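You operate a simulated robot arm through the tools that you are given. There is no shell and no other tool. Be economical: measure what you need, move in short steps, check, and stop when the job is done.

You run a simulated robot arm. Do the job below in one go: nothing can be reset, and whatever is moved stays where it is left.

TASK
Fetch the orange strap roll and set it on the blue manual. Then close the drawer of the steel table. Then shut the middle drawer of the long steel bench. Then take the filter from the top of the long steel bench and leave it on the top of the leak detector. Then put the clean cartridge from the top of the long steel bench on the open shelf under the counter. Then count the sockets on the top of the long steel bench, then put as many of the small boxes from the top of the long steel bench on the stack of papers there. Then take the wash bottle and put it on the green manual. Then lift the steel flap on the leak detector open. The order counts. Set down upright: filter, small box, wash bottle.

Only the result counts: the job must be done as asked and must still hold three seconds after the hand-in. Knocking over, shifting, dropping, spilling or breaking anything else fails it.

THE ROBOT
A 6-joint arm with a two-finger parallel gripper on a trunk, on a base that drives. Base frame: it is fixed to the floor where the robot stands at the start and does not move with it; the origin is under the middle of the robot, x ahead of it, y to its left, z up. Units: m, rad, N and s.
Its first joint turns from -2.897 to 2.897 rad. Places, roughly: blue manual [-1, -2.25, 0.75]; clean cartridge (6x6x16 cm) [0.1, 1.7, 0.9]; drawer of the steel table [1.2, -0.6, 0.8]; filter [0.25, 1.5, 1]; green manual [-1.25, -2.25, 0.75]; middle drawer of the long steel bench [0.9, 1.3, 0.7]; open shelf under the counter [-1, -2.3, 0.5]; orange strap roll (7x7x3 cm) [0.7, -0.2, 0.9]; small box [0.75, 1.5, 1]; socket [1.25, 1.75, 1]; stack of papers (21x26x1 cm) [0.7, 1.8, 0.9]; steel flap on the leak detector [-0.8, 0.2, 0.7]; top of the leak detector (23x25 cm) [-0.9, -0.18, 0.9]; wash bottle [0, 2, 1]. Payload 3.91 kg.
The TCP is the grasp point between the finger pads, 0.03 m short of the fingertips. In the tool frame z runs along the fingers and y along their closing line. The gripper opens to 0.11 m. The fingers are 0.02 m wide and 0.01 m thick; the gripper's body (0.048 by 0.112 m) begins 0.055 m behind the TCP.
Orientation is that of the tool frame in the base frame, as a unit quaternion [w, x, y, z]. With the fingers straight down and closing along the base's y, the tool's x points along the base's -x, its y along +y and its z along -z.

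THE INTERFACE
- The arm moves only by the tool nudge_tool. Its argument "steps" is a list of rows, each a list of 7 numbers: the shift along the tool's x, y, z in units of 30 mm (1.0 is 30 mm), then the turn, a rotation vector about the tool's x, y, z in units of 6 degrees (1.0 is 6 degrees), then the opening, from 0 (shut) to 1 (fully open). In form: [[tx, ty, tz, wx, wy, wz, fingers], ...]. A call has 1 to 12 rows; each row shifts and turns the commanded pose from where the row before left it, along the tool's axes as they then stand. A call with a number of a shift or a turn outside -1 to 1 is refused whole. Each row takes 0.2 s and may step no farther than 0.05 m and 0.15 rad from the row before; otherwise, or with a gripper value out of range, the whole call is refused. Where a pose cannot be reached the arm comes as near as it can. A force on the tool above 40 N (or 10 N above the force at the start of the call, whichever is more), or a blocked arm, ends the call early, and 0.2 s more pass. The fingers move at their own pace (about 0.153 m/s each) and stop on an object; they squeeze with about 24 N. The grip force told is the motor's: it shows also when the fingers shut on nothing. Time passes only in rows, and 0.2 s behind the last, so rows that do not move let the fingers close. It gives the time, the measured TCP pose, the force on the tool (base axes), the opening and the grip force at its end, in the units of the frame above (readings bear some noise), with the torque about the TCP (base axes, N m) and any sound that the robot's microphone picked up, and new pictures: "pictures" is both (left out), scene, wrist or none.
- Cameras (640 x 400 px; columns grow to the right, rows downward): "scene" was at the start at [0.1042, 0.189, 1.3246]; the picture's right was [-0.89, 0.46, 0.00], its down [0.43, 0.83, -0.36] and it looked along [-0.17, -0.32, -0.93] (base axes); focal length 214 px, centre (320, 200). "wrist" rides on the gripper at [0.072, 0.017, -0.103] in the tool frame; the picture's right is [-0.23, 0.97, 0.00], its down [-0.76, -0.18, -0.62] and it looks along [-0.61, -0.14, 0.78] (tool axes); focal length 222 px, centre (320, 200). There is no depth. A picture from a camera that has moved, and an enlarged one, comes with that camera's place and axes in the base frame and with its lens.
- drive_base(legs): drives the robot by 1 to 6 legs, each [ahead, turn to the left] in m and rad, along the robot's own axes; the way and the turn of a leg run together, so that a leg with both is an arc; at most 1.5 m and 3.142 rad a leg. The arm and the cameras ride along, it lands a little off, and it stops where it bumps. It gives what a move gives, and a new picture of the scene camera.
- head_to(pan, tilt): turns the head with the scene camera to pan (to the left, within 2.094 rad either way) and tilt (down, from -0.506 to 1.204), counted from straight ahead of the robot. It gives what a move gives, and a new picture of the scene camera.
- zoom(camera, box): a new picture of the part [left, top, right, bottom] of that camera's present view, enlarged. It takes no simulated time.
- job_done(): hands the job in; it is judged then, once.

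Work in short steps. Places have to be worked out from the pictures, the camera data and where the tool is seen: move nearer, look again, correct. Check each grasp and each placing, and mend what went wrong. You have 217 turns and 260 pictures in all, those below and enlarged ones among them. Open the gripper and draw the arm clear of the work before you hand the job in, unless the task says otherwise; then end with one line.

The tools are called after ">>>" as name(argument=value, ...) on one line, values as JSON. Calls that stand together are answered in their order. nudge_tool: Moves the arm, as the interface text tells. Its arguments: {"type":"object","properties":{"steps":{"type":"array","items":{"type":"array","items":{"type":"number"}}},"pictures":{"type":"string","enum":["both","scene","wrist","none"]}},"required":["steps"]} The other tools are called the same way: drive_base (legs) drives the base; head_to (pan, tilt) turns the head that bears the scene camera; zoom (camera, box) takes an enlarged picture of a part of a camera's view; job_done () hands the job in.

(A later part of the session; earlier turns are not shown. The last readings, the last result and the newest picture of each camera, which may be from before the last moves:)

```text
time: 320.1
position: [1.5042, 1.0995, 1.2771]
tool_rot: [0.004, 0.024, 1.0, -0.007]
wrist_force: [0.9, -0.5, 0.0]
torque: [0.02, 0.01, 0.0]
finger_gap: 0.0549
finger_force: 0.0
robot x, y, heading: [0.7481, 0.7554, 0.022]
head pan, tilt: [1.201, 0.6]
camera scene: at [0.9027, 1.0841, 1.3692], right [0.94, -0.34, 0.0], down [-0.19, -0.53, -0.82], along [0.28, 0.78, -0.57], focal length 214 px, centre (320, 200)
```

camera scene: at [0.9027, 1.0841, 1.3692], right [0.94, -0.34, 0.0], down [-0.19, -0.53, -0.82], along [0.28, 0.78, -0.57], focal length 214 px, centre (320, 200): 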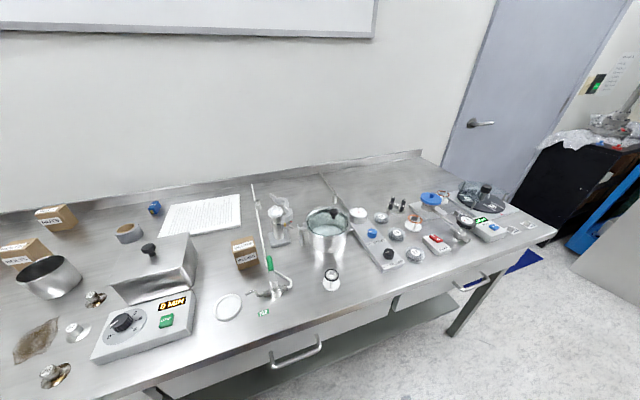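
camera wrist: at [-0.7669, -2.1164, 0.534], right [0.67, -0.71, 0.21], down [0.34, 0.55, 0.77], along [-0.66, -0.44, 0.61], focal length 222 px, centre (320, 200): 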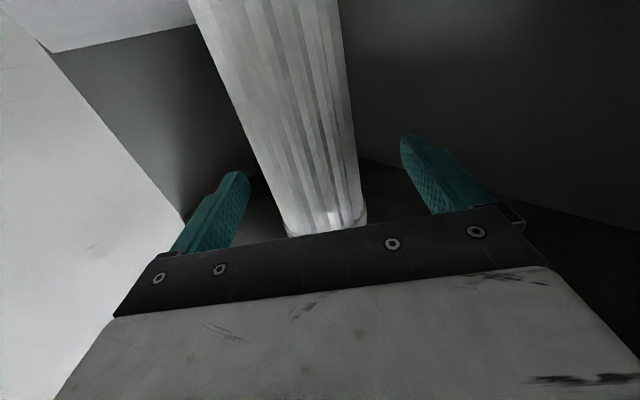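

Excellent overview. I enlarge the right and middle parts to identify and count the sockets.

>>> zoom(camera="scene", box=[330, 160, 560, 300])

>>> zoom(camera="scene", box=[180, 160, 380, 320])

>>> zoom(camera="scene", box=[0, 180, 240, 400])

```text
2.78 times, centred on (445, 230) of scene
camera zoom: at [0.9027, 1.0841, 1.3692], right [0.94, -0.34, 0.0], down [-0.19, -0.53, -0.82], along [0.28, 0.78, -0.57], focal length 597 px, centre (-28, 116)
```

zoom: 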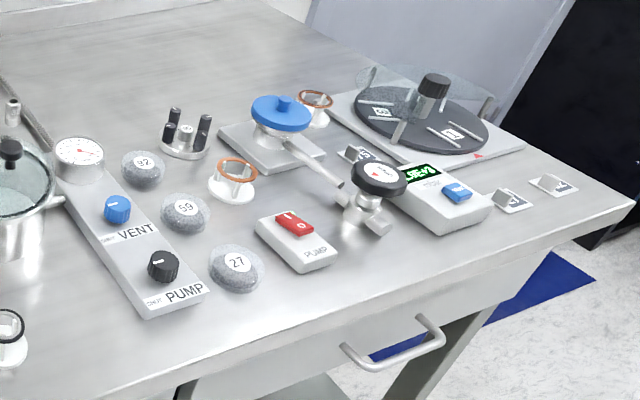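

```text
2.50 times, centred on (280, 240) of scene
camera zoom: at [0.9027, 1.0841, 1.3692], right [0.94, -0.34, 0.0], down [-0.19, -0.53, -0.82], along [0.28, 0.78, -0.57], focal length 536 px, centre (420, 100)
```

zoom: 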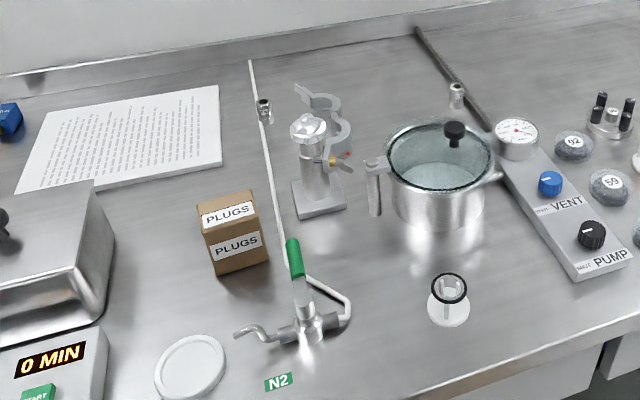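

```text
1.82 times, centred on (120, 290) of scene
camera zoom: at [0.9027, 1.0841, 1.3692], right [0.94, -0.34, 0.0], down [-0.19, -0.53, -0.82], along [0.28, 0.78, -0.57], focal length 390 px, centre (684, 36)
```

zoom: 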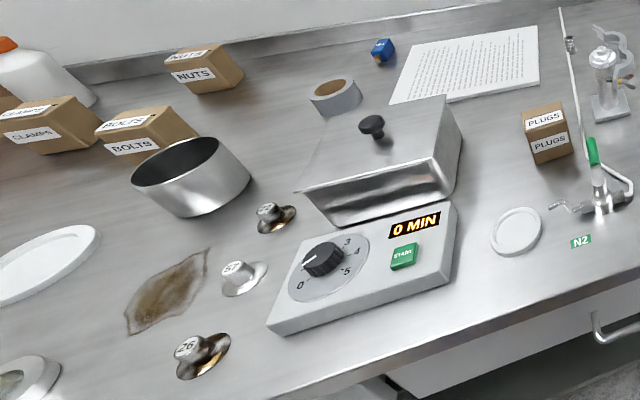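

Two small metal cylinders lie beside the rods; they may be sockets. I enlarge them strongly, and the post holder too.

>>> zoom(camera="scene", box=[345, 180, 409, 220])

>>> zoom(camera="scene", box=[260, 180, 324, 220])

>>> zoom(camera="scene", box=[380, 190, 444, 230])

```text
10.00 times, centred on (377, 200) of scene
camera zoom: at [0.9027, 1.0841, 1.3692], right [0.94, -0.34, 0.0], down [-0.19, -0.53, -0.82], along [0.28, 0.78, -0.57], focal length 2145 px, centre (-250, 200)
```

zoom: 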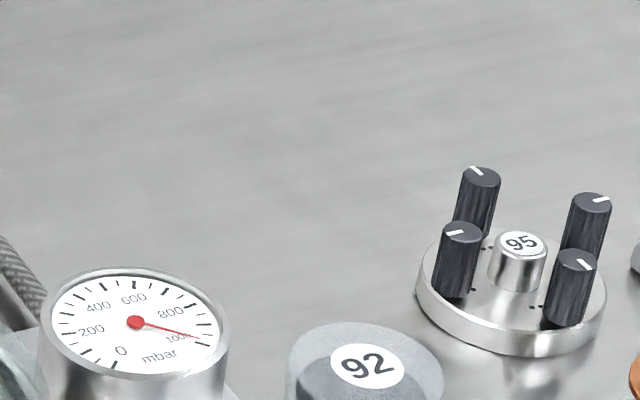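

```text
10.00 times, centred on (292, 200) of scene
camera zoom: at [0.9027, 1.0841, 1.3692], right [0.94, -0.34, 0.0], down [-0.19, -0.53, -0.82], along [0.28, 0.78, -0.57], focal length 2145 px, centre (600, 200)
```

zoom: 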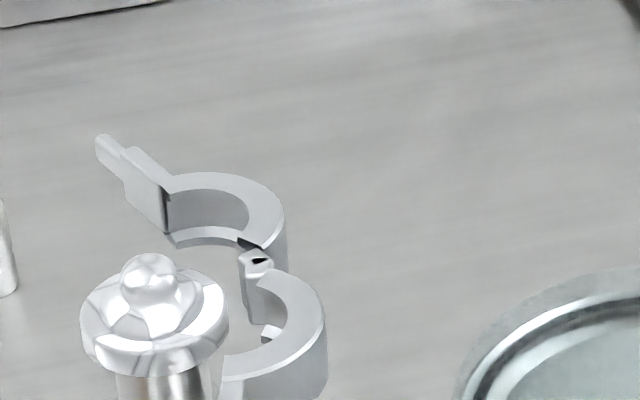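

```text
10.00 times, centred on (412, 210) of scene
camera zoom: at [0.9027, 1.0841, 1.3692], right [0.94, -0.34, 0.0], down [-0.19, -0.53, -0.82], along [0.28, 0.78, -0.57], focal length 2145 px, centre (-600, 100)
```

zoom: 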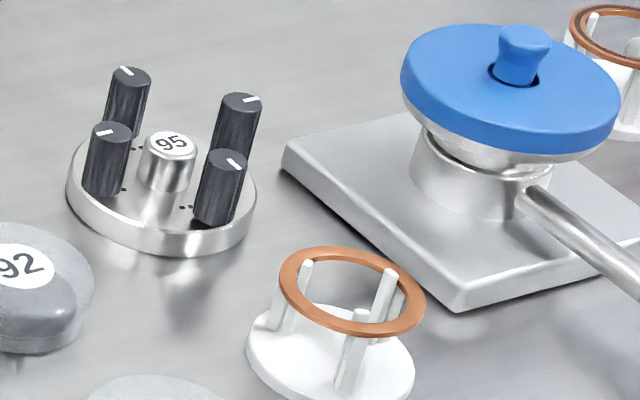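

>>> zoom(camera="scene", box=[230, 190, 284, 224])

>>> zoom(camera="scene", box=[310, 170, 364, 204])

```text
11.76 times, centred on (257, 207) of scene
camera zoom: at [0.9027, 1.0841, 1.3692], right [0.94, -0.34, 0.0], down [-0.19, -0.53, -0.82], along [0.28, 0.78, -0.57], focal length 2523 px, centre (1061, 118)
```

zoom: 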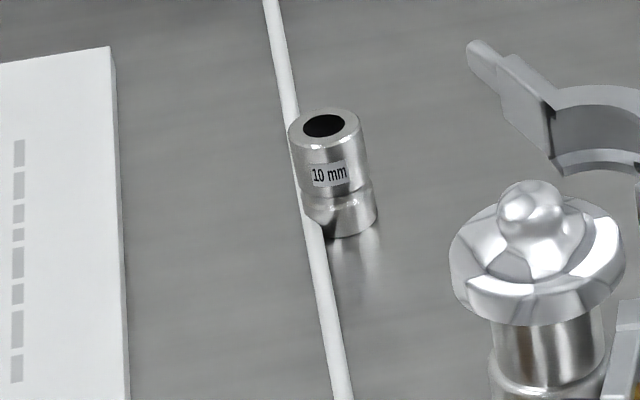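

```text
11.76 times, centred on (337, 187) of scene
camera zoom: at [0.9027, 1.0841, 1.3692], right [0.94, -0.34, 0.0], down [-0.19, -0.53, -0.82], along [0.28, 0.78, -0.57], focal length 2523 px, centre (120, 353)
```

zoom: 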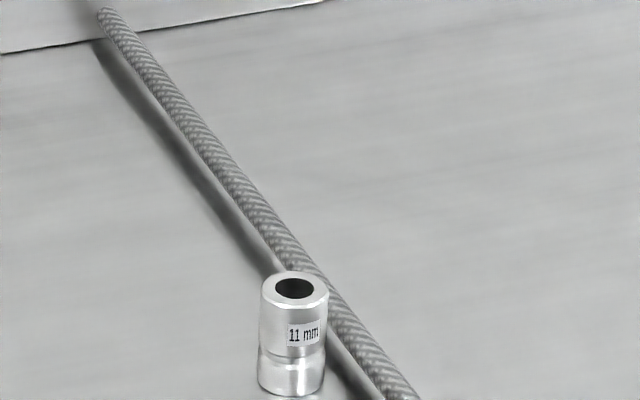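

Sockets found so far: "10 mm" and "11 mm". Others may hide behind objects, so I turn to face the bench and look from above with the wrist camera.

>>> drive_base(legs=[[0, 1.0]])

>>> zoom(camera="wrist", box=[0, 0, 640, 400])

```text
time: 323.1
position: [0.8815, 1.5761, 1.2767]
tool_rot: [0.007, -0.453, 0.892, -0.005]
wrist_force: [0.4, -0.5, -0.3]
torque: [-0.01, -0.01, 0.01]
finger_gap: 0.0547
finger_force: 0.1
robot x, y, heading: [0.7462, 0.7572, 1.013]
head pan, tilt: [1.201, 0.6]
camera scene: at [0.5646, 1.068, 1.3692], right [0.8, 0.6, 0.0], down [0.34, -0.45, -0.83], along [-0.5, 0.66, -0.57], focal length 214 px, centre (320, 200)
```

scene: 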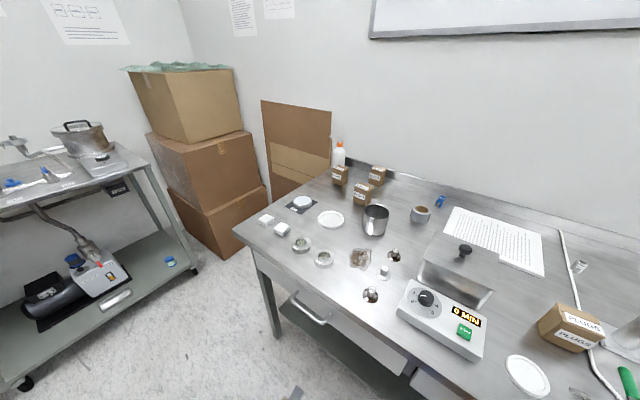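

```text
1.00 times, centred on (320, 200) of wrist (not enlarged: the box is as wide or as high as the picture)
camera zoom: at [0.8225, 1.5273, 1.3793], right [-0.65, 0.76, -0.01], down [0.58, 0.51, 0.63], along [0.49, 0.4, -0.78], focal length 222 px, centre (320, 200)
```

zoom: 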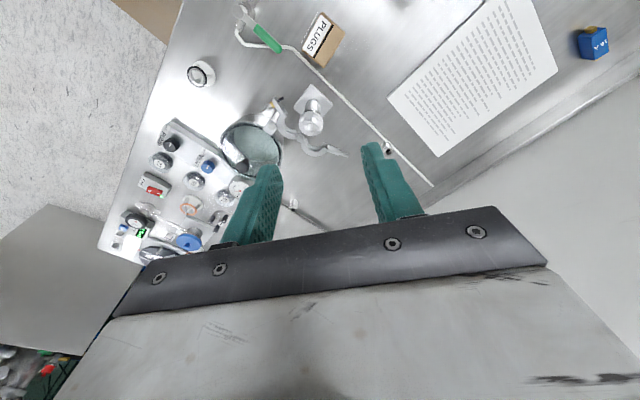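

I enlarge the wrist view and the scene view for further sockets.

>>> zoom(camera="wrist", box=[90, 60, 410, 260])

>>> zoom(camera="scene", box=[320, 150, 640, 350])

>>> head_to(pan=0.0, tilt=0.45)

```text
2.00 times, centred on (250, 160) of wrist
camera zoom: at [0.8225, 1.5273, 1.3793], right [-0.65, 0.76, -0.01], down [0.58, 0.51, 0.63], along [0.49, 0.4, -0.78], focal length 444 px, centre (460, 280)
```

zoom: 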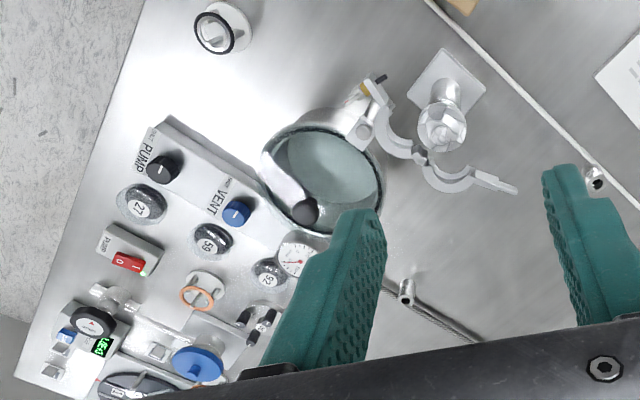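

```text
2.00 times, centred on (480, 250) of scene
camera zoom: at [0.5646, 1.068, 1.3692], right [0.8, 0.6, 0.0], down [0.34, -0.45, -0.83], along [-0.5, 0.66, -0.57], focal length 429 px, centre (0, 100)
```

zoom: 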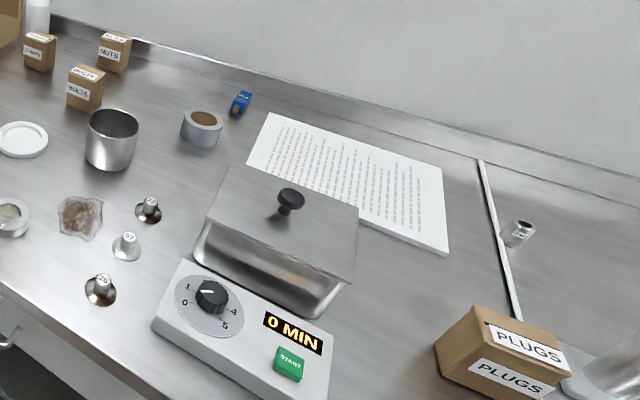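

```text
time: 324.5
position: [0.8821, 1.5753, 1.2761]
tool_rot: [0.006, -0.452, 0.892, -0.005]
wrist_force: [-0.6, 0.1, -0.2]
torque: [0.0, 0.0, 0.01]
finger_gap: 0.0547
finger_force: 0.0
robot x, y, heading: [0.7514, 0.7592, 1.012]
head pan, tilt: [0.0, 0.45]
camera scene: at [0.6662, 1.0754, 1.3827], right [0.85, -0.53, 0.0], down [-0.23, -0.37, -0.9], along [0.48, 0.76, -0.44], focal length 214 px, centre (320, 200)
```

scene: 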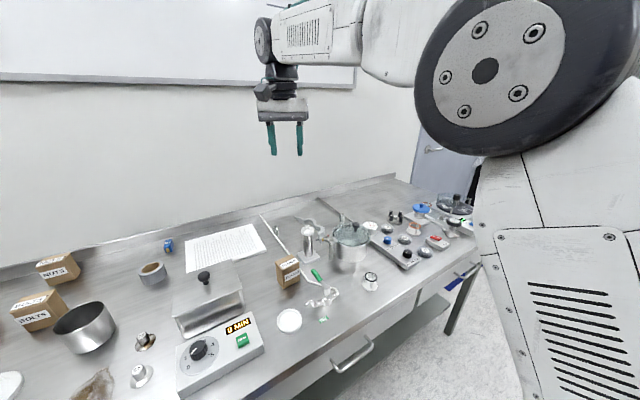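

>>> zoom(camera="scene", box=[350, 180, 490, 268])

>>> zoom(camera="scene", box=[0, 220, 200, 345])

```text
4.55 times, centred on (420, 224) of scene
camera zoom: at [0.6662, 1.0754, 1.3827], right [0.85, -0.53, 0.0], down [-0.23, -0.37, -0.9], along [0.48, 0.76, -0.44], focal length 975 px, centre (-134, 91)
```

zoom: 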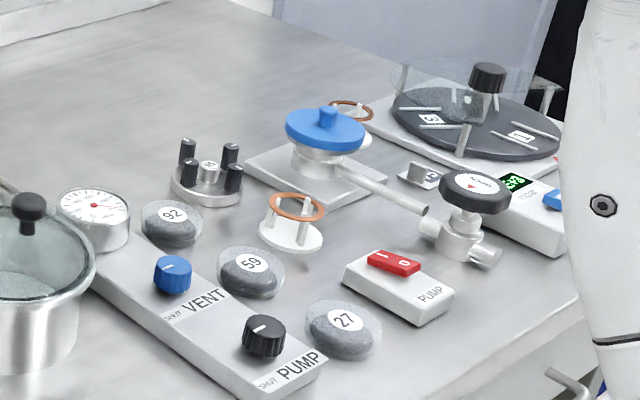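

```text
3.20 times, centred on (100, 282) of scene
camera zoom: at [0.6662, 1.0754, 1.3827], right [0.85, -0.53, 0.0], down [-0.23, -0.37, -0.9], along [0.48, 0.76, -0.44], focal length 686 px, centre (1024, -64)
```

zoom: 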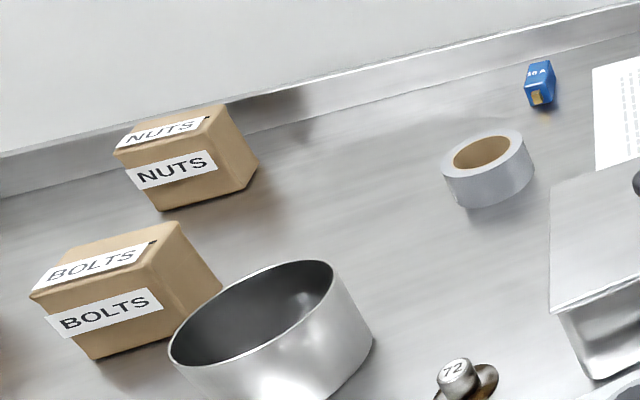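

I count 2 sockets (10 mm, 11 mm), so two small boxes go on the papers (papers x 0.59–0.84, y 1.72–1.92). First PLUGS at about (0.843, 1.54): I turn the tool to close along y and move above it.

>>> nudge_tool(steps=[[0, 0, 0, 0, 0, 1, 0.9], [0, 0, 0, 0, 0, 1, 0.9], [0, 0, 0, 0, 0, 1, 0.9], [0, 0, 0, 0, 0, 1, 0.9], [0, 0, 0, 0, 0, 1, 0.9], [0, 0, 0, 0, 0, 1, 0.9], [0, 0, 0, 0, 0, 1, 0.9], [0, 0, 0, 0, 0, 1, 0.9], [0, 0, 0, 0, 0, 1, 0.9], [0.65, -0.55, 0.8, 0, 0, 0, 0.9], [0.65, -0.55, 0.8, 0, 0, 0, 0.9], [0, 0, 0.8, 0, 0, 0, 0.9]])

```text
time: 327.1
position: [0.8429, 1.5425, 1.2032]
tool_rot: [0.007, 0.004, 1.0, -0.001]
wrist_force: [1.0, 0.2, -0.9]
torque: [0.02, 0.01, 0.03]
finger_gap: 0.099
finger_force: 0.1
robot x, y, heading: [0.7499, 0.7595, 1.014]
head pan, tilt: [0.0, 0.45]
camera scene: at [0.6663, 1.0754, 1.3827], right [0.85, -0.53, 0.0], down [-0.23, -0.37, -0.9], along [0.48, 0.76, -0.44], focal length 214 px, centre (320, 200)
camera wrist: at [0.769, 1.5595, 1.306], right [0.23, 0.97, 0.0], down [0.75, -0.18, 0.64], along [0.62, -0.15, -0.77], focal length 222 px, centre (320, 200)
```

scene: 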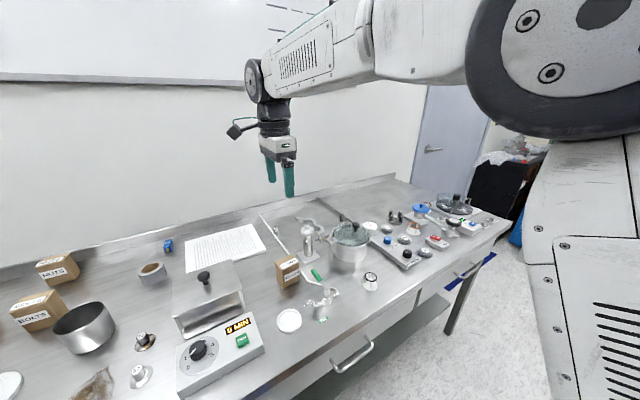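
wrist: 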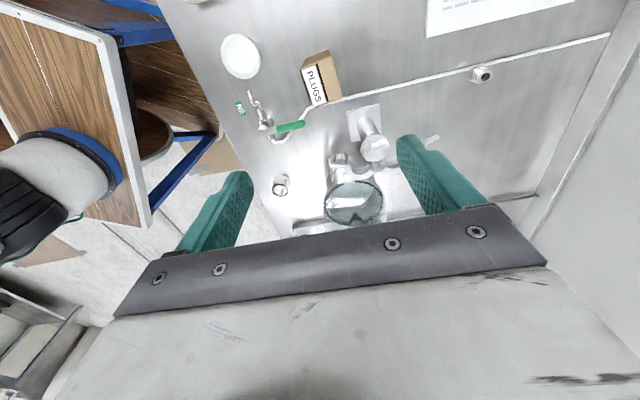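

PLUGS box ≈ 5×5×6.5 cm at (0.843, 1.545), rotated about 9°. I align and descend to z ≈ 1.0.

>>> nudge_tool(steps=[[0, 0.1, 0.9, 0, 0, -1, 0.85], [0, 0, 0.9, 0, 0, -0.5, 0.85], [0, 0, 0.9, 0, 0, 0, 0.85], [0, 0, 0.9, 0, 0, 0, 0.85], [0, 0, 0.9, 0, 0, 0, 0.85], [0, 0, 0.9, 0, 0, 0, 0.85], [0, 0, 0.9, 0, 0, 0, 0.85]])

>>> zoom(camera="scene", box=[220, 190, 360, 290])

```text
time: 328.7
position: [0.8463, 1.5435, 1.0143]
tool_rot: [0.008, -0.077, 0.997, -0.001]
wrist_force: [0.6, 0.6, 0.2]
torque: [0.04, 0.01, -0.02]
finger_gap: 0.0932
finger_force: 0.0
robot x, y, heading: [0.7472, 0.7616, 1.019]
head pan, tilt: [0.0, 0.45]
camera scene: at [0.6662, 1.0752, 1.3828], right [0.85, -0.53, 0.0], down [-0.23, -0.37, -0.9], along [0.48, 0.76, -0.44], focal length 214 px, centre (320, 200)
camera wrist: at [0.77, 1.5494, 1.1172], right [0.08, 1.0, 0.0], down [0.77, -0.06, 0.64], along [0.63, -0.05, -0.77], focal length 222 px, centre (320, 200)
```

scene: 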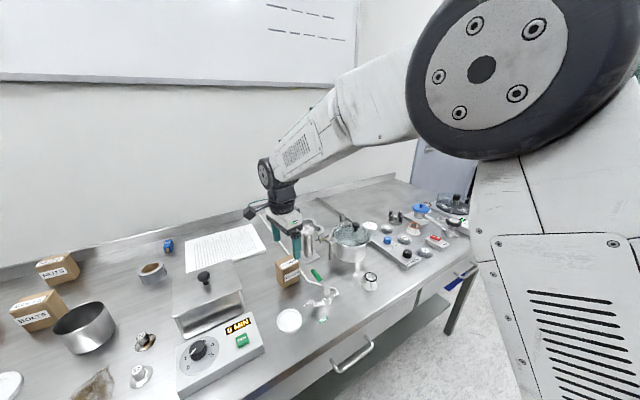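
wrist: 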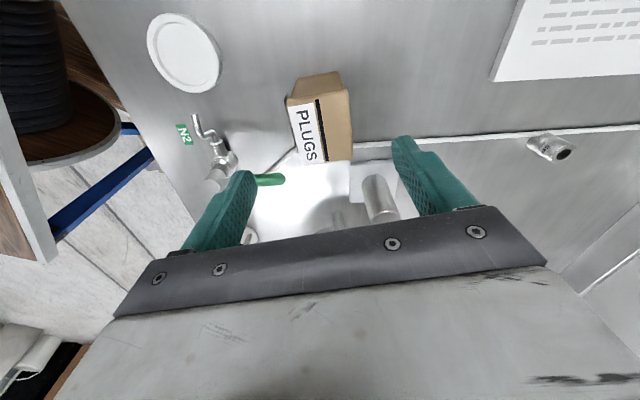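

```text
4.00 times, centred on (290, 240) of scene
camera zoom: at [0.6662, 1.0752, 1.3828], right [0.85, -0.53, 0.0], down [-0.23, -0.37, -0.9], along [0.48, 0.76, -0.44], focal length 858 px, centre (440, 40)
```

zoom: 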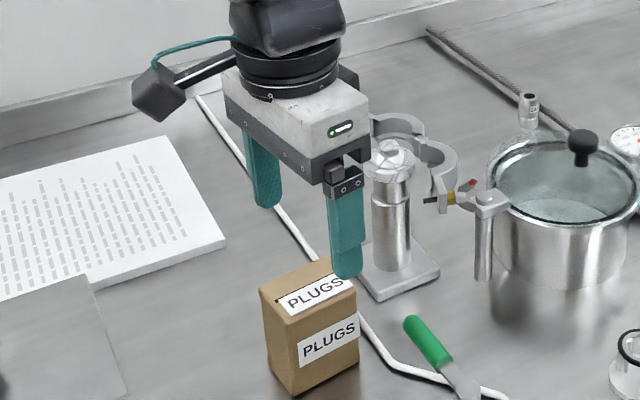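

Aligned. I descend to z ≈ 0.907 and close.

>>> nudge_tool(steps=[[0.1, 0, 0.9, 0, 0, 0, 0.85], [0, 0, 0.9, 0, 0, 0, 0.85], [0, 0, 0.9, 0, 0, 0, 0.85], [0, 0, 0.8, 0, 0, 0, 0.85], [0, 0, 0, 0, 0, 0, 0], [0, 0, 0, 0, 0, 0, 0], [0, 0, 0, 0, 0, 0, 0]], pictures="wrist")

```text
time: 330.3
position: [0.8437, 1.5449, 0.9119]
tool_rot: [0.008, -0.077, 0.997, 0.0]
wrist_force: [-0.8, 0.7, 0.9]
torque: [0.09, -0.01, -0.03]
finger_gap: 0.0502
finger_force: 24.3
robot x, y, heading: [0.7502, 0.7581, 1.012]
head pan, tilt: [0.0, 0.45]
camera wrist: at [0.7677, 1.55, 1.0137], right [0.08, 1.0, 0.0], down [0.77, -0.06, 0.64], along [0.63, -0.05, -0.77], focal length 222 px, centre (320, 200)
```

wrist: 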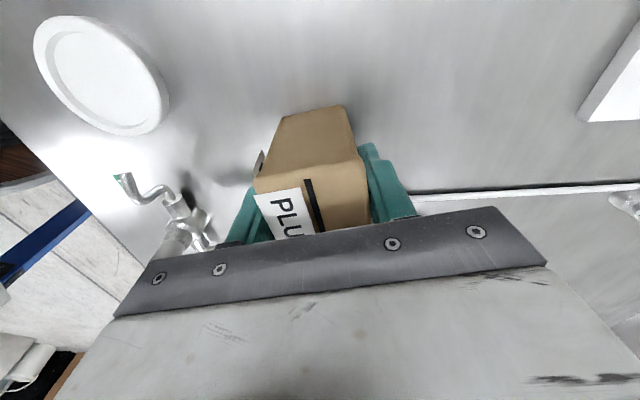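

Gripped (50 mm). I lift and carry it over the papers.

>>> nudge_tool(steps=[[0, 0, -1, 0, 0, 0, 0], [0, 0, -1, 0, 0, 0, 0], [0, 0, -1, 0, 0, 0, 0], [0, 0, -1, 0, 0, 0, 0], [0, 0, -1, 0, 0, 0, 0], [0, 0, -1, 0, 0, 0, 0], [0.09, 0.92, 0, 0, 0, 0, 0], [0.09, 0.92, 0, 0, 0, 0, 0], [0.09, 0.92, 0, 0, 0, 0, 0], [0.09, 0.92, 0, 0, 0, 0, 0], [0.09, 0.92, 0, 0, 0, 0, 0]], pictures="none")

>>> nudge_tool(steps=[[0.09, 0.92, 0, 0, 0, 0, 0], [0.09, 0.92, 0, 0, 0, 0, 0], [0.09, 0.92, 0, 0, 0, 0, 0], [0.09, 0.92, 0, 0, 0, 0, 0], [0.09, 0.92, 0, 0, 0, 0, 0]])

```text
time: 332.7
position: [0.8058, 1.6802, 1.0881]
tool_rot: [0.009, -0.077, 0.997, -0.001]
wrist_force: [0.2, -0.3, -1.4]
torque: [0.02, 0.02, 0.03]
finger_gap: 0.0499
finger_force: 24.4
robot x, y, heading: [0.7518, 0.757, 1.017]
head pan, tilt: [0.0, 0.45]
```

```text
time: 333.9
position: [0.7804, 1.7568, 1.0729]
tool_rot: [0.008, -0.076, 0.997, -0.002]
wrist_force: [0.8, 0.8, -1.6]
torque: [-0.03, -0.02, 0.03]
finger_gap: 0.0501
finger_force: 24.2
out of reach, approached as far as the arm can: row 3, 4, 5
robot x, y, heading: [0.748, 0.7599, 1.014]
head pan, tilt: [0.0, 0.45]
camera scene: at [0.6662, 1.0754, 1.3827], right [0.85, -0.53, 0.0], down [-0.23, -0.37, -0.9], along [0.48, 0.76, -0.44], focal length 214 px, centre (320, 200)
camera wrist: at [0.7048, 1.7636, 1.1752], right [0.08, 1.0, 0.0], down [0.77, -0.06, 0.64], along [0.63, -0.05, -0.77], focal length 222 px, centre (320, 200)
```

scene: 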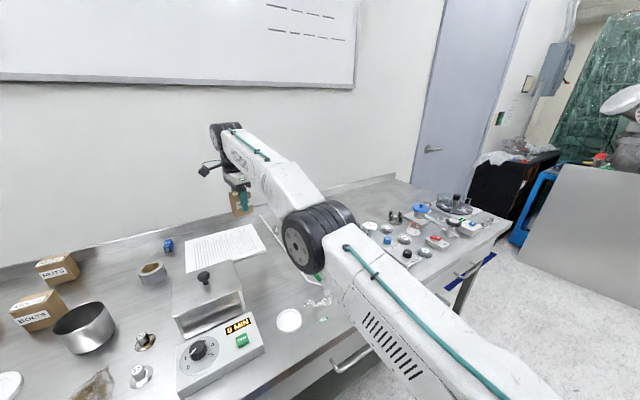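
wrist: 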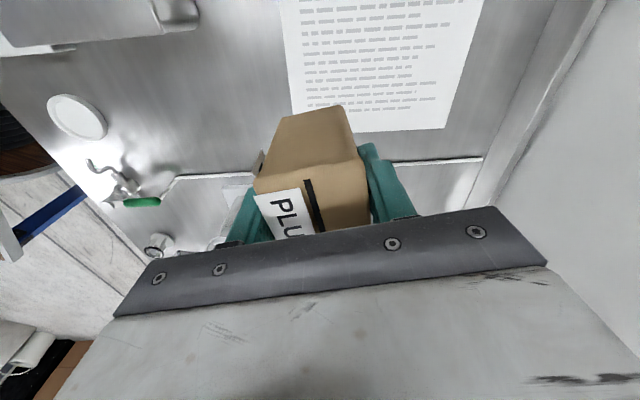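

The arm is at its reach limit at this height; lower down it reaches farther. I descend a little and extend.

>>> nudge_tool(steps=[[0, 0, 0.8, 0, 0, 0, 0], [0, 0, 0.8, 0, 0, 0, 0], [0.05, 0.6, 0.2, 0, 0, 0, 0], [0.05, 0.6, 0.2, 0, 0, 0, 0], [0.05, 0.6, 0.1, 0, 0, 0, 0]])

```text
time: 335.1
position: [0.7752, 1.775, 1.0072]
tool_rot: [0.008, -0.077, 0.997, 0.0]
wrist_force: [0.6, -0.8, -0.4]
torque: [0.04, 0.04, 0.01]
finger_gap: 0.0498
finger_force: 24.5
out of reach, approached as far as the arm can: row 3, 4, 5
robot x, y, heading: [0.7494, 0.7628, 1.013]
head pan, tilt: [0.0, 0.45]
camera scene: at [0.6662, 1.0749, 1.3828], right [0.85, -0.53, 0.0], down [-0.23, -0.37, -0.9], along [0.48, 0.76, -0.43], focal length 214 px, centre (320, 200)
camera wrist: at [0.6986, 1.7804, 1.1103], right [0.08, 1.0, 0.0], down [0.77, -0.06, 0.64], along [0.63, -0.05, -0.77], focal length 222 px, centre (320, 200)
```

scene: 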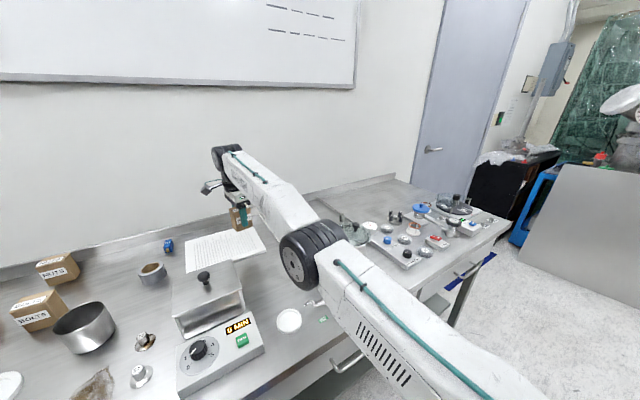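
wrist: 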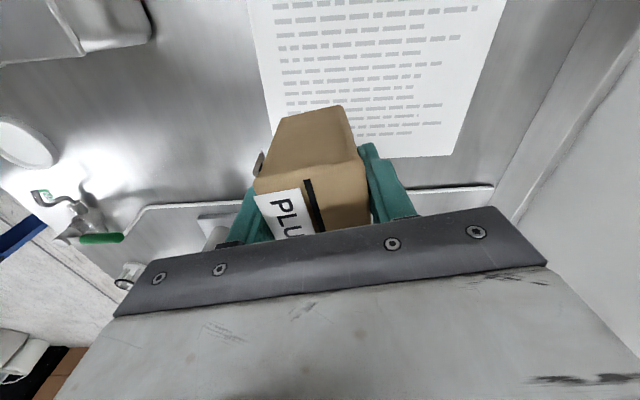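

That lowers the elbow over the bench items, so I rise again and bring the base closer, squarely facing the bench.

>>> nudge_tool(steps=[[-0.03, -0.5, -0.8, 0, 0, 0, 0], [-0.06, -0.6, -0.9, 0, 0, 0, 0], [-0.06, -0.6, -0.9, 0, 0, 0, 0], [-0.06, -0.6, -0.9, 0, 0, 0, 0], [-0.06, -0.6, -0.9, 0, 0, 0, 0], [-0.06, -0.6, -0.9, 0, 0, 0, 0], [-0.06, -0.6, -0.9, 0, 0, 0, 0]], pictures="none")

>>> drive_base(legs=[[0, 0.55], [0.1, 0]])

```text
time: 336.7
position: [0.7932, 1.7115, 1.1805]
tool_rot: [0.009, -0.077, 0.997, -0.009]
wrist_force: [0.1, 0.6, -4.3]
torque: [-0.08, -0.01, 0.0]
finger_gap: 0.0499
finger_force: 24.3
out of reach, approached as far as the arm can: row 1, 2, 3, 4, 5, 6, 7
robot x, y, heading: [0.7476, 0.7598, 1.013]
head pan, tilt: [0.0, 0.45]
```

```text
time: 339.4
position: [0.2853, 1.6912, 1.1803]
tool_rot: [0.011, -0.347, 0.938, -0.008]
wrist_force: [0.8, -0.5, -3.2]
torque: [0.03, 0.03, -0.02]
finger_gap: 0.05
finger_force: 24.9
robot x, y, heading: [0.7488, 0.8575, 1.57]
head pan, tilt: [0.0, 0.45]
camera scene: at [0.5139, 1.084, 1.3827], right [1.0, 0.0, 0.0], down [0.0, -0.44, -0.9], along [0.0, 0.9, -0.44], focal length 214 px, centre (320, 200)
```

scene: 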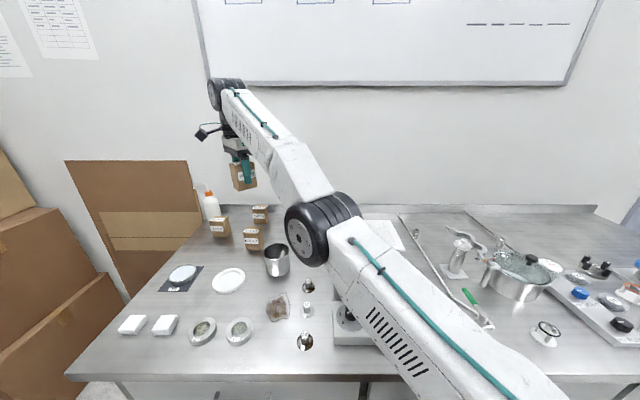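

Now I carry the box in a straight line over to the papers at height 1.18.

>>> nudge_tool(steps=[[-0.94, -0.457, 0, 0, 0, 0, 0], [-0.94, -0.457, 0, 0, 0, 0, 0], [-0.94, -0.457, 0, 0, 0, 0, 0], [-0.94, -0.457, 0, 0, 0, 0, 0], [-0.94, -0.457, 0, 0, 0, 0, 0], [-0.94, -0.457, 0, 0, 0, 0, 0], [-0.94, -0.457, 0, 0, 0, 0, 0], [-0.94, -0.457, 0, 0, 0, 0, 0], [-0.94, -0.457, 0, 0, 0, 0, 0], [-0.94, -0.457, 0, 0, 0, 0, 0], [-0.94, -0.457, 0, 0, 0, 0, 0], [-0.94, -0.457, 0, 0, 0, 0, 0]], pictures="none")

>>> nudge_tool(steps=[[-0.94, -0.457, 0, 0, 0, 0, 0], [-0.94, -0.457, 0, 0, 0, 0, 0], [-0.94, -0.457, 0, 0, 0, 0, 0], [-0.6, -0.2, 0.5, 0, 0, 0, 0], [0, 0, 1, 0, 0, 0, 0]])

```text
time: 341.9
position: [0.6119, 1.8481, 1.1954]
tool_rot: [0.011, -0.347, 0.938, -0.007]
wrist_force: [-0.4, 0.4, -3.1]
torque: [-0.03, 0.0, -0.01]
finger_gap: 0.0497
finger_force: 24.3
out of reach, approached as far as the arm can: row 1, 2, 3, 4, 5, 6, 7, 8, 9
robot x, y, heading: [0.7516, 0.8575, 1.563]
head pan, tilt: [0.0, 0.45]
```

```text
time: 343.1
position: [0.723, 1.8704, 1.1491]
tool_rot: [0.01, -0.347, 0.938, -0.007]
wrist_force: [0.1, -0.5, -1.3]
torque: [-0.01, 0.01, 0.0]
finger_gap: 0.05
finger_force: 24.3
out of reach, approached as far as the arm can: row 2, 3
robot x, y, heading: [0.7466, 0.8604, 1.568]
head pan, tilt: [0.0, 0.45]
camera scene: at [0.5141, 1.084, 1.3827], right [1.0, 0.0, 0.0], down [0.0, -0.44, -0.9], along [0.0, 0.9, -0.44], focal length 214 px, centre (320, 200)
camera wrist: at [0.6542, 1.8361, 1.2517], right [-0.46, 0.89, -0.02], down [0.68, 0.36, 0.64], along [0.57, 0.28, -0.77], focal length 222 px, centre (320, 200)
```

scene: 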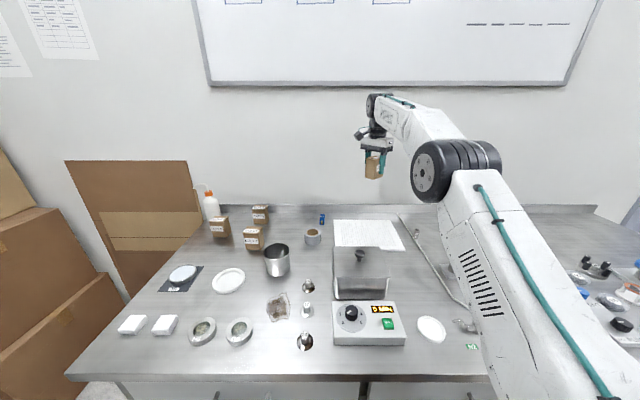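
wrist: 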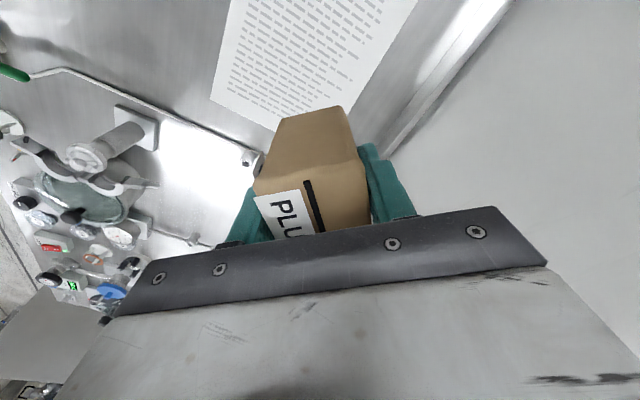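

I shift to (0.765, 1.80) and lower to just above the papers.

>>> nudge_tool(steps=[[0.15, -0.9, 0.3, 0, 0, 0, 0], [0.15, -0.9, 0.3, 0, 0, 0, 0], [0.15, -0.9, 0.4, 0, 0, 0, 0], [0, 0, 1, 0, 0, 0, 0], [0, 0, 1, 0, 0, 0, 0], [0, 0, 1, 0, 0, 0, 0], [0, 0, 1, 0, 0, 0, 0], [0, 0, 1, 0, 0, 0, 0]])

>>> zoom(camera="scene", box=[310, 160, 470, 270])

```text
time: 344.9
position: [0.7696, 1.7976, 0.9719]
tool_rot: [0.011, -0.347, 0.938, -0.006]
wrist_force: [-0.6, -0.8, -1.5]
torque: [-0.02, 0.01, -0.01]
finger_gap: 0.0501
finger_force: 24.4
robot x, y, heading: [0.7471, 0.8574, 1.571]
head pan, tilt: [0.0, 0.45]
camera scene: at [0.5141, 1.0837, 1.3828], right [1.0, 0.0, 0.0], down [0.0, -0.44, -0.9], along [0.0, 0.9, -0.44], focal length 214 px, centre (320, 200)
camera wrist: at [0.7021, 1.7634, 1.0735], right [-0.46, 0.89, -0.02], down [0.68, 0.36, 0.64], along [0.57, 0.28, -0.77], focal length 222 px, centre (320, 200)
```

scene: 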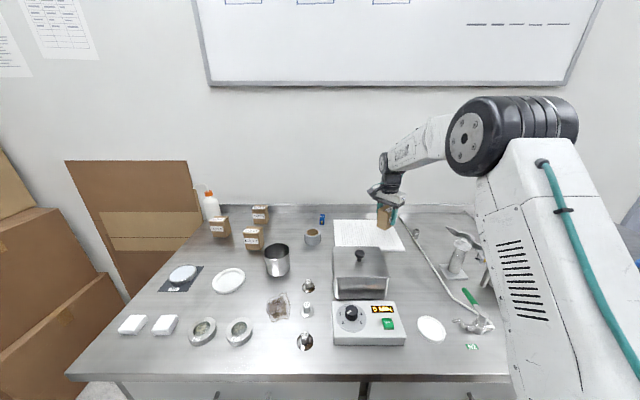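
wrist: 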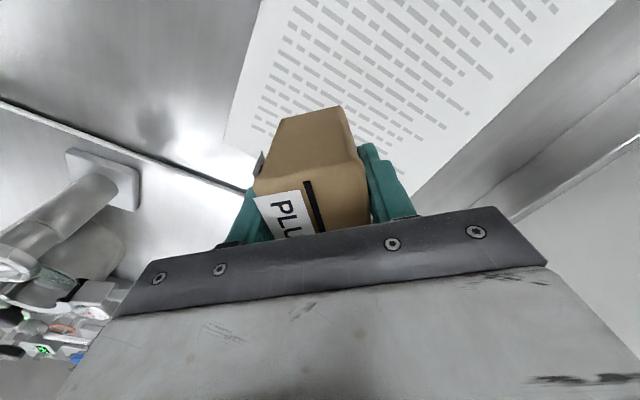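

```text
3.64 times, centred on (390, 215) of scene
camera zoom: at [0.5141, 1.0837, 1.3828], right [1.0, 0.0, 0.0], down [0.0, -0.44, -0.9], along [0.0, 0.9, -0.44], focal length 780 px, centre (66, 146)
```

zoom: 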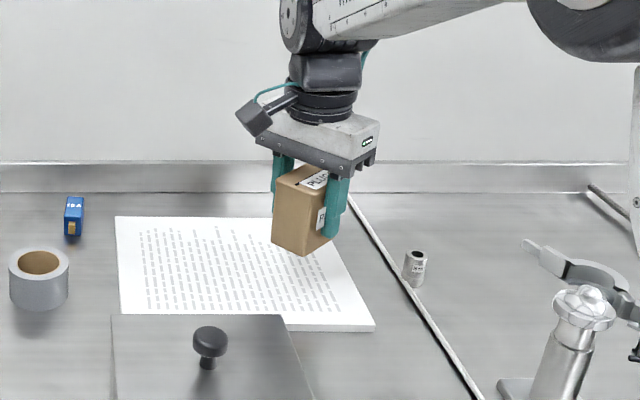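

Good position over the papers' right part. I lower the rest gently.

>>> nudge_tool(steps=[[0, 0, 0.7, 0, 0, 0, 0], [0, 0, 0.4, 0, 0, 0, 0], [0, 0, 0.2, 0, 0, 0, 0]], pictures="none")

>>> zoom(camera="scene", box=[350, 180, 430, 260])

```text
time: 345.8
position: [0.771, 1.7978, 0.9323]
tool_rot: [0.01, -0.346, 0.938, -0.008]
wrist_force: [0.5, 0.2, -3.0]
torque: [0.01, 0.02, -0.03]
finger_gap: 0.0496
finger_force: 23.7
robot x, y, heading: [0.7511, 0.8619, 1.568]
head pan, tilt: [0.0, 0.45]
```

```text
5.00 times, centred on (390, 220) of scene
camera zoom: at [0.5141, 1.0839, 1.3827], right [1.0, 0.0, 0.0], down [0.0, -0.44, -0.9], along [0.0, 0.9, -0.44], focal length 1072 px, centre (-30, 100)
```

zoom: 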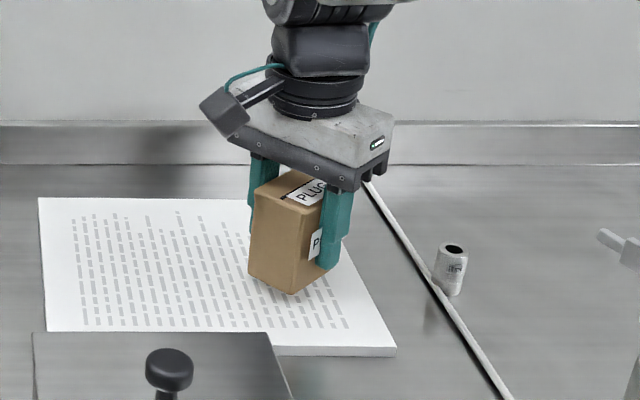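

>>> nudge_tool(steps=[[0, 0, 0.12, 0, 0, 0, 0], [0, 0, 0.1, 0, 0, 0, 0]], pictures="none")

```text
time: 346.4
position: [0.7732, 1.7986, 0.926]
tool_rot: [0.01, -0.347, 0.938, -0.007]
wrist_force: [-0.7, 0.5, -2.2]
torque: [0.02, 0.02, 0.04]
finger_gap: 0.0499
finger_force: 23.9
robot x, y, heading: [0.7491, 0.8577, 1.57]
head pan, tilt: [0.0, 0.45]
```

No contact yet at 0.926; I go on in 3 mm steps.

>>> nudge_tool(steps=[[0, 0, 0.1, 0, 0, 0, 0], [0, 0, 0.1, 0, 0, 0, 0]], pictures="none")

```text
time: 346.9
position: [0.7729, 1.7993, 0.9204]
tool_rot: [0.011, -0.347, 0.938, -0.006]
wrist_force: [-0.5, -0.1, 6.2]
torque: [0.12, 0.16, 0.03]
finger_gap: 0.0499
finger_force: 24.5
robot x, y, heading: [0.7482, 0.8532, 1.569]
head pan, tilt: [0.0, 0.45]
```

Contact (6 N). I release and rise.

>>> nudge_tool(steps=[[0, 0, 0, 0, 0, 0, 0.75], [0, 0, 0, 0, 0, 0, 0.75], [0, 0, 0, 0, 0, 0, 0.75], [0, 0, -0.5, 0, 0, 0, 0.75], [0, 0, -1, 0, 0, 0, 0.75], [0, 0, -1, 0, 0, 0, 0.75], [0, 0, -1, 0, 0, 0, 0.75], [0, 0, -1, 0, 0, 0, 0.75], [0, 0, -1, 0, 0, 0, 0.75], [0, 0, -1, 0, 0, 0, 0.75]], pictures="none")

>>> zoom(camera="scene", box=[310, 160, 470, 270])

>>> zoom(camera="scene", box=[190, 180, 350, 290])

```text
time: 349.1
position: [0.7671, 1.7992, 1.1157]
tool_rot: [0.01, -0.347, 0.938, -0.007]
wrist_force: [-0.6, -0.1, -0.8]
torque: [0.03, 0.0, -0.04]
finger_gap: 0.0826
finger_force: 0.0
robot x, y, heading: [0.7464, 0.86, 1.57]
head pan, tilt: [0.0, 0.45]
```

```text
3.64 times, centred on (390, 215) of scene
camera zoom: at [0.5141, 1.0841, 1.3827], right [1.0, 0.0, 0.0], down [0.0, -0.44, -0.9], along [0.0, 0.9, -0.44], focal length 780 px, centre (66, 146)
```

zoom: 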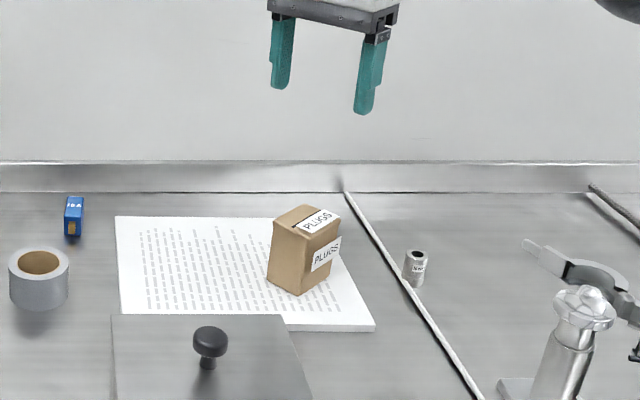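

```text
3.64 times, centred on (270, 235) of scene
camera zoom: at [0.5141, 1.0841, 1.3827], right [1.0, 0.0, 0.0], down [0.0, -0.44, -0.9], along [0.0, 0.9, -0.44], focal length 780 px, centre (502, 73)
```

zoom: 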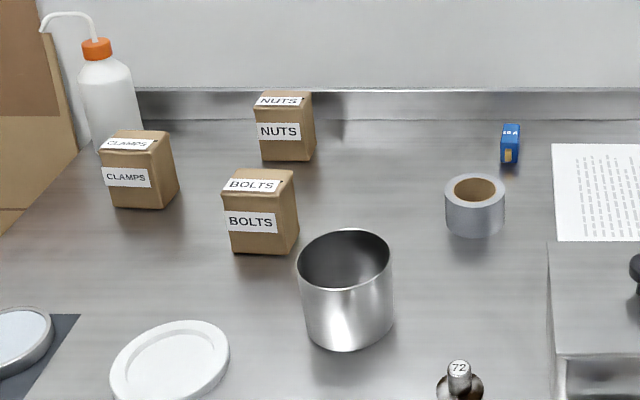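

PLUGS stands on the papers. BOLTS at about (0.267, 1.752) is just out of reach, so I shift the base 0.15 m to the left.

>>> nudge_tool(steps=[[0.6, -0.5, -0.8, 0, 0, 0, 0.75], [0.6, -0.5, -0.8, 0, 0, 0, 0.75], [0.6, -0.5, -0.8, 0, 0, 0, 0.75], [0.6, -0.5, -0.8, 0, 0, 0, 0.75], [0.6, -0.5, -0.8, 0, 0, 0, 0.75]], pictures="none")

>>> drive_base(legs=[[-0.1, 0], [0, 1.571], [0.17, 0], [0, -1.571], [0.1, 0]])

>>> head_to(pan=0.1, tilt=0.6)

```text
time: 350.4
position: [0.7445, 1.6849, 1.2343]
tool_rot: [0.01, -0.347, 0.938, -0.008]
wrist_force: [-0.3, 1.0, -0.3]
torque: [-0.02, -0.01, 0.04]
finger_gap: 0.0826
finger_force: 0.1
robot x, y, heading: [0.7494, 0.8585, 1.572]
head pan, tilt: [0.0, 0.45]
```

```text
time: 360.9
position: [0.5793, 1.6855, 1.235]
tool_rot: [0.011, -0.344, 0.939, -0.007]
wrist_force: [0.9, 0.4, -0.6]
torque: [0.01, 0.04, -0.01]
finger_gap: 0.0825
finger_force: 0.0
robot x, y, heading: [0.5781, 0.8576, 1.572]
head pan, tilt: [0.0, 0.45]
camera scene: at [0.3446, 1.086, 1.3827], right [1.0, 0.0, 0.0], down [0.0, -0.44, -0.9], along [0.0, 0.9, -0.44], focal length 214 px, centre (320, 200)
```

scene: 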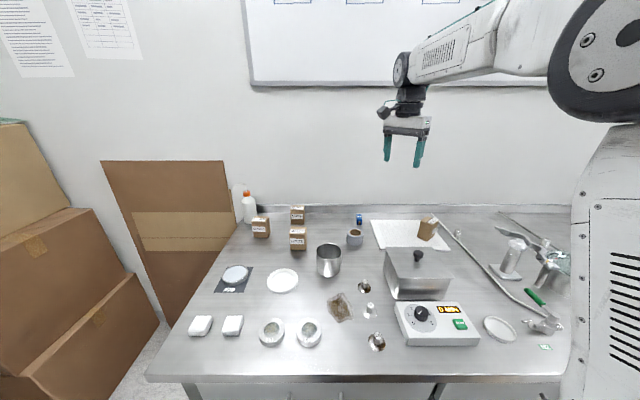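

```text
time: 361.6
position: [0.579, 1.6857, 1.2344]
tool_rot: [0.01, -0.344, 0.939, -0.008]
wrist_force: [0.4, -0.2, -1.2]
torque: [-0.01, -0.01, 0.0]
finger_gap: 0.0825
finger_force: 0.0
robot x, y, heading: [0.5804, 0.8606, 1.572]
head pan, tilt: [0.099, 0.6]
camera scene: at [0.3359, 1.0821, 1.3692], right [1.0, 0.1, 0.0], down [0.05, -0.56, -0.83], along [-0.08, 0.82, -0.56], focal length 214 px, centre (320, 200)
```

scene: 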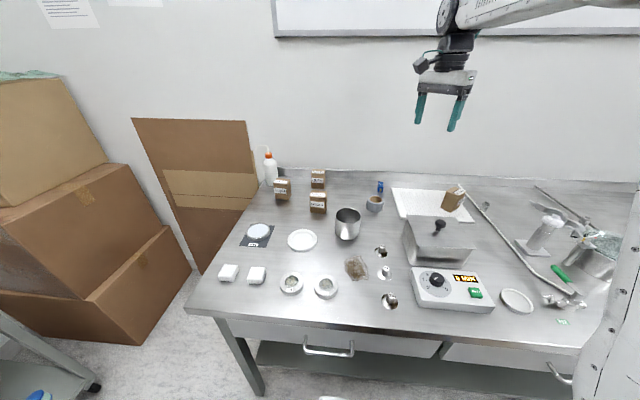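

I turn the tool to close along y and move over BOLTS.

>>> nudge_tool(steps=[[0, 0, 0, 0, 0, 1, 0.75], [0, 0, 0, 0, 0, 1, 0.75], [0, 0, 0, 0, 0, 1, 0.75], [0, 0, 0, 0, 0, 1, 0.75], [0, 0, 0, 0, 0, 1, 0.75], [0, 0, 0, 0, 0, 1, 0.75], [0, 0, 0, 0, 0, 0.6, 0.75], [0.95, 0.2, 0.2, 0, 0, 0, 0.85], [0.95, 0.2, 0.2, 0, 0, 0, 0.85], [0.95, 0.2, 0.2, 0, 0, 0, 0.85], [0.95, 0.2, 0.2, 0, 0, 0, 0.85], [0.95, 0.2, 0.2, 0, 0, 0, 0.85]], pictures="none")

>>> nudge_tool(steps=[[0.95, 0.2, 0.4, 0, 0, 0, 0.85], [0.95, 0.2, 0.5, 0, 0, 0, 0.85], [0.95, 0.2, 0.5, 0, 0, 0, 0.85], [0.95, 0.2, 0.5, 0, 0, 0, 0.85], [0.95, 0.2, 0.5, 0, 0, 0, 0.85], [0.95, 0.2, 0.5, 0, 0, 0, 0.85]], pictures="wrist")

```text
time: 364.2
position: [0.4373, 1.7146, 1.2019]
tool_rot: [0.013, -0.005, 1.0, -0.003]
wrist_force: [-0.3, -0.4, 0.2]
torque: [-0.02, 0.02, 0.04]
finger_gap: 0.0935
finger_force: 0.0
robot x, y, heading: [0.5794, 0.8591, 1.568]
head pan, tilt: [0.099, 0.6]
```

```text
time: 365.6
position: [0.2686, 1.7464, 1.1103]
tool_rot: [0.012, -0.004, 1.0, -0.002]
wrist_force: [0.1, 0.2, 1.4]
torque: [-0.02, 0.06, -0.01]
finger_gap: 0.0935
finger_force: 0.1
robot x, y, heading: [0.5772, 0.8587, 1.57]
head pan, tilt: [0.099, 0.6]
camera wrist: at [0.193, 1.7637, 1.2127], right [0.22, 0.98, 0.0], down [0.75, -0.17, 0.64], along [0.63, -0.14, -0.77], focal length 222 px, centre (320, 200)
```

wrist: 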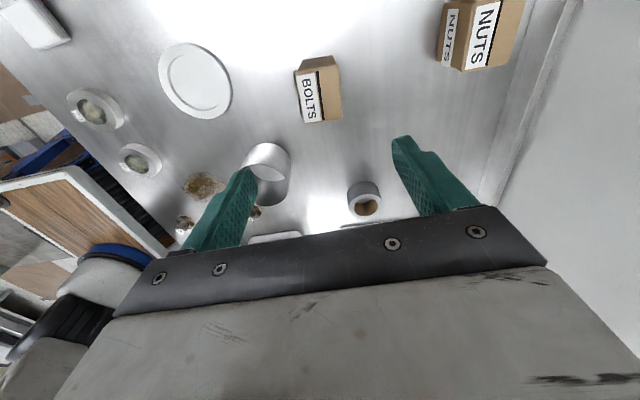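

BOLTS is at (0.267, 1.746) and aligned with the fingers. I descend, close and lift.

>>> nudge_tool(steps=[[0, 0, 0.95, 0, 0.23, 0, 0.85], [0, 0, 0.95, 0, 0, 0, 0.85], [0, 0, 0.95, 0, 0, 0, 0.85], [0, 0, 0.95, 0, 0, 0, 0.85], [0, 0, 0.95, 0, 0, 0, 0.85], [0, 0, 0.95, 0, 0, 0, 0.85], [0, 0, 0.85, 0, 0, 0, 0.85], [0, 0, 0, 0, 0, 0, 0], [0, 0, 0, 0, 0, 0, 0], [0, 0, 0, 0, 0, 0, 0]], pictures="wrist")

```text
time: 367.8
position: [0.2675, 1.7465, 0.9153]
tool_rot: [0.0, -0.005, 1.0, -0.003]
wrist_force: [0.7, -0.1, 2.6]
torque: [0.14, 0.06, -0.06]
finger_gap: 0.0503
finger_force: 24.0
robot x, y, heading: [0.583, 0.859, 1.567]
head pan, tilt: [0.099, 0.6]
camera wrist: at [0.1951, 1.7632, 1.0189], right [0.22, 0.98, -0.01], down [0.76, -0.17, 0.62], along [0.61, -0.14, -0.78], focal length 222 px, centre (320, 200)
```

wrist: 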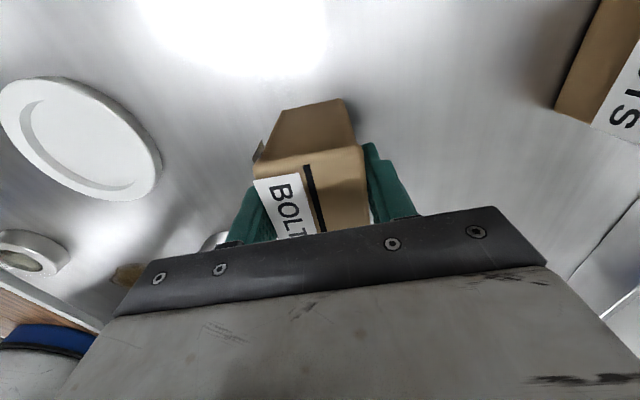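

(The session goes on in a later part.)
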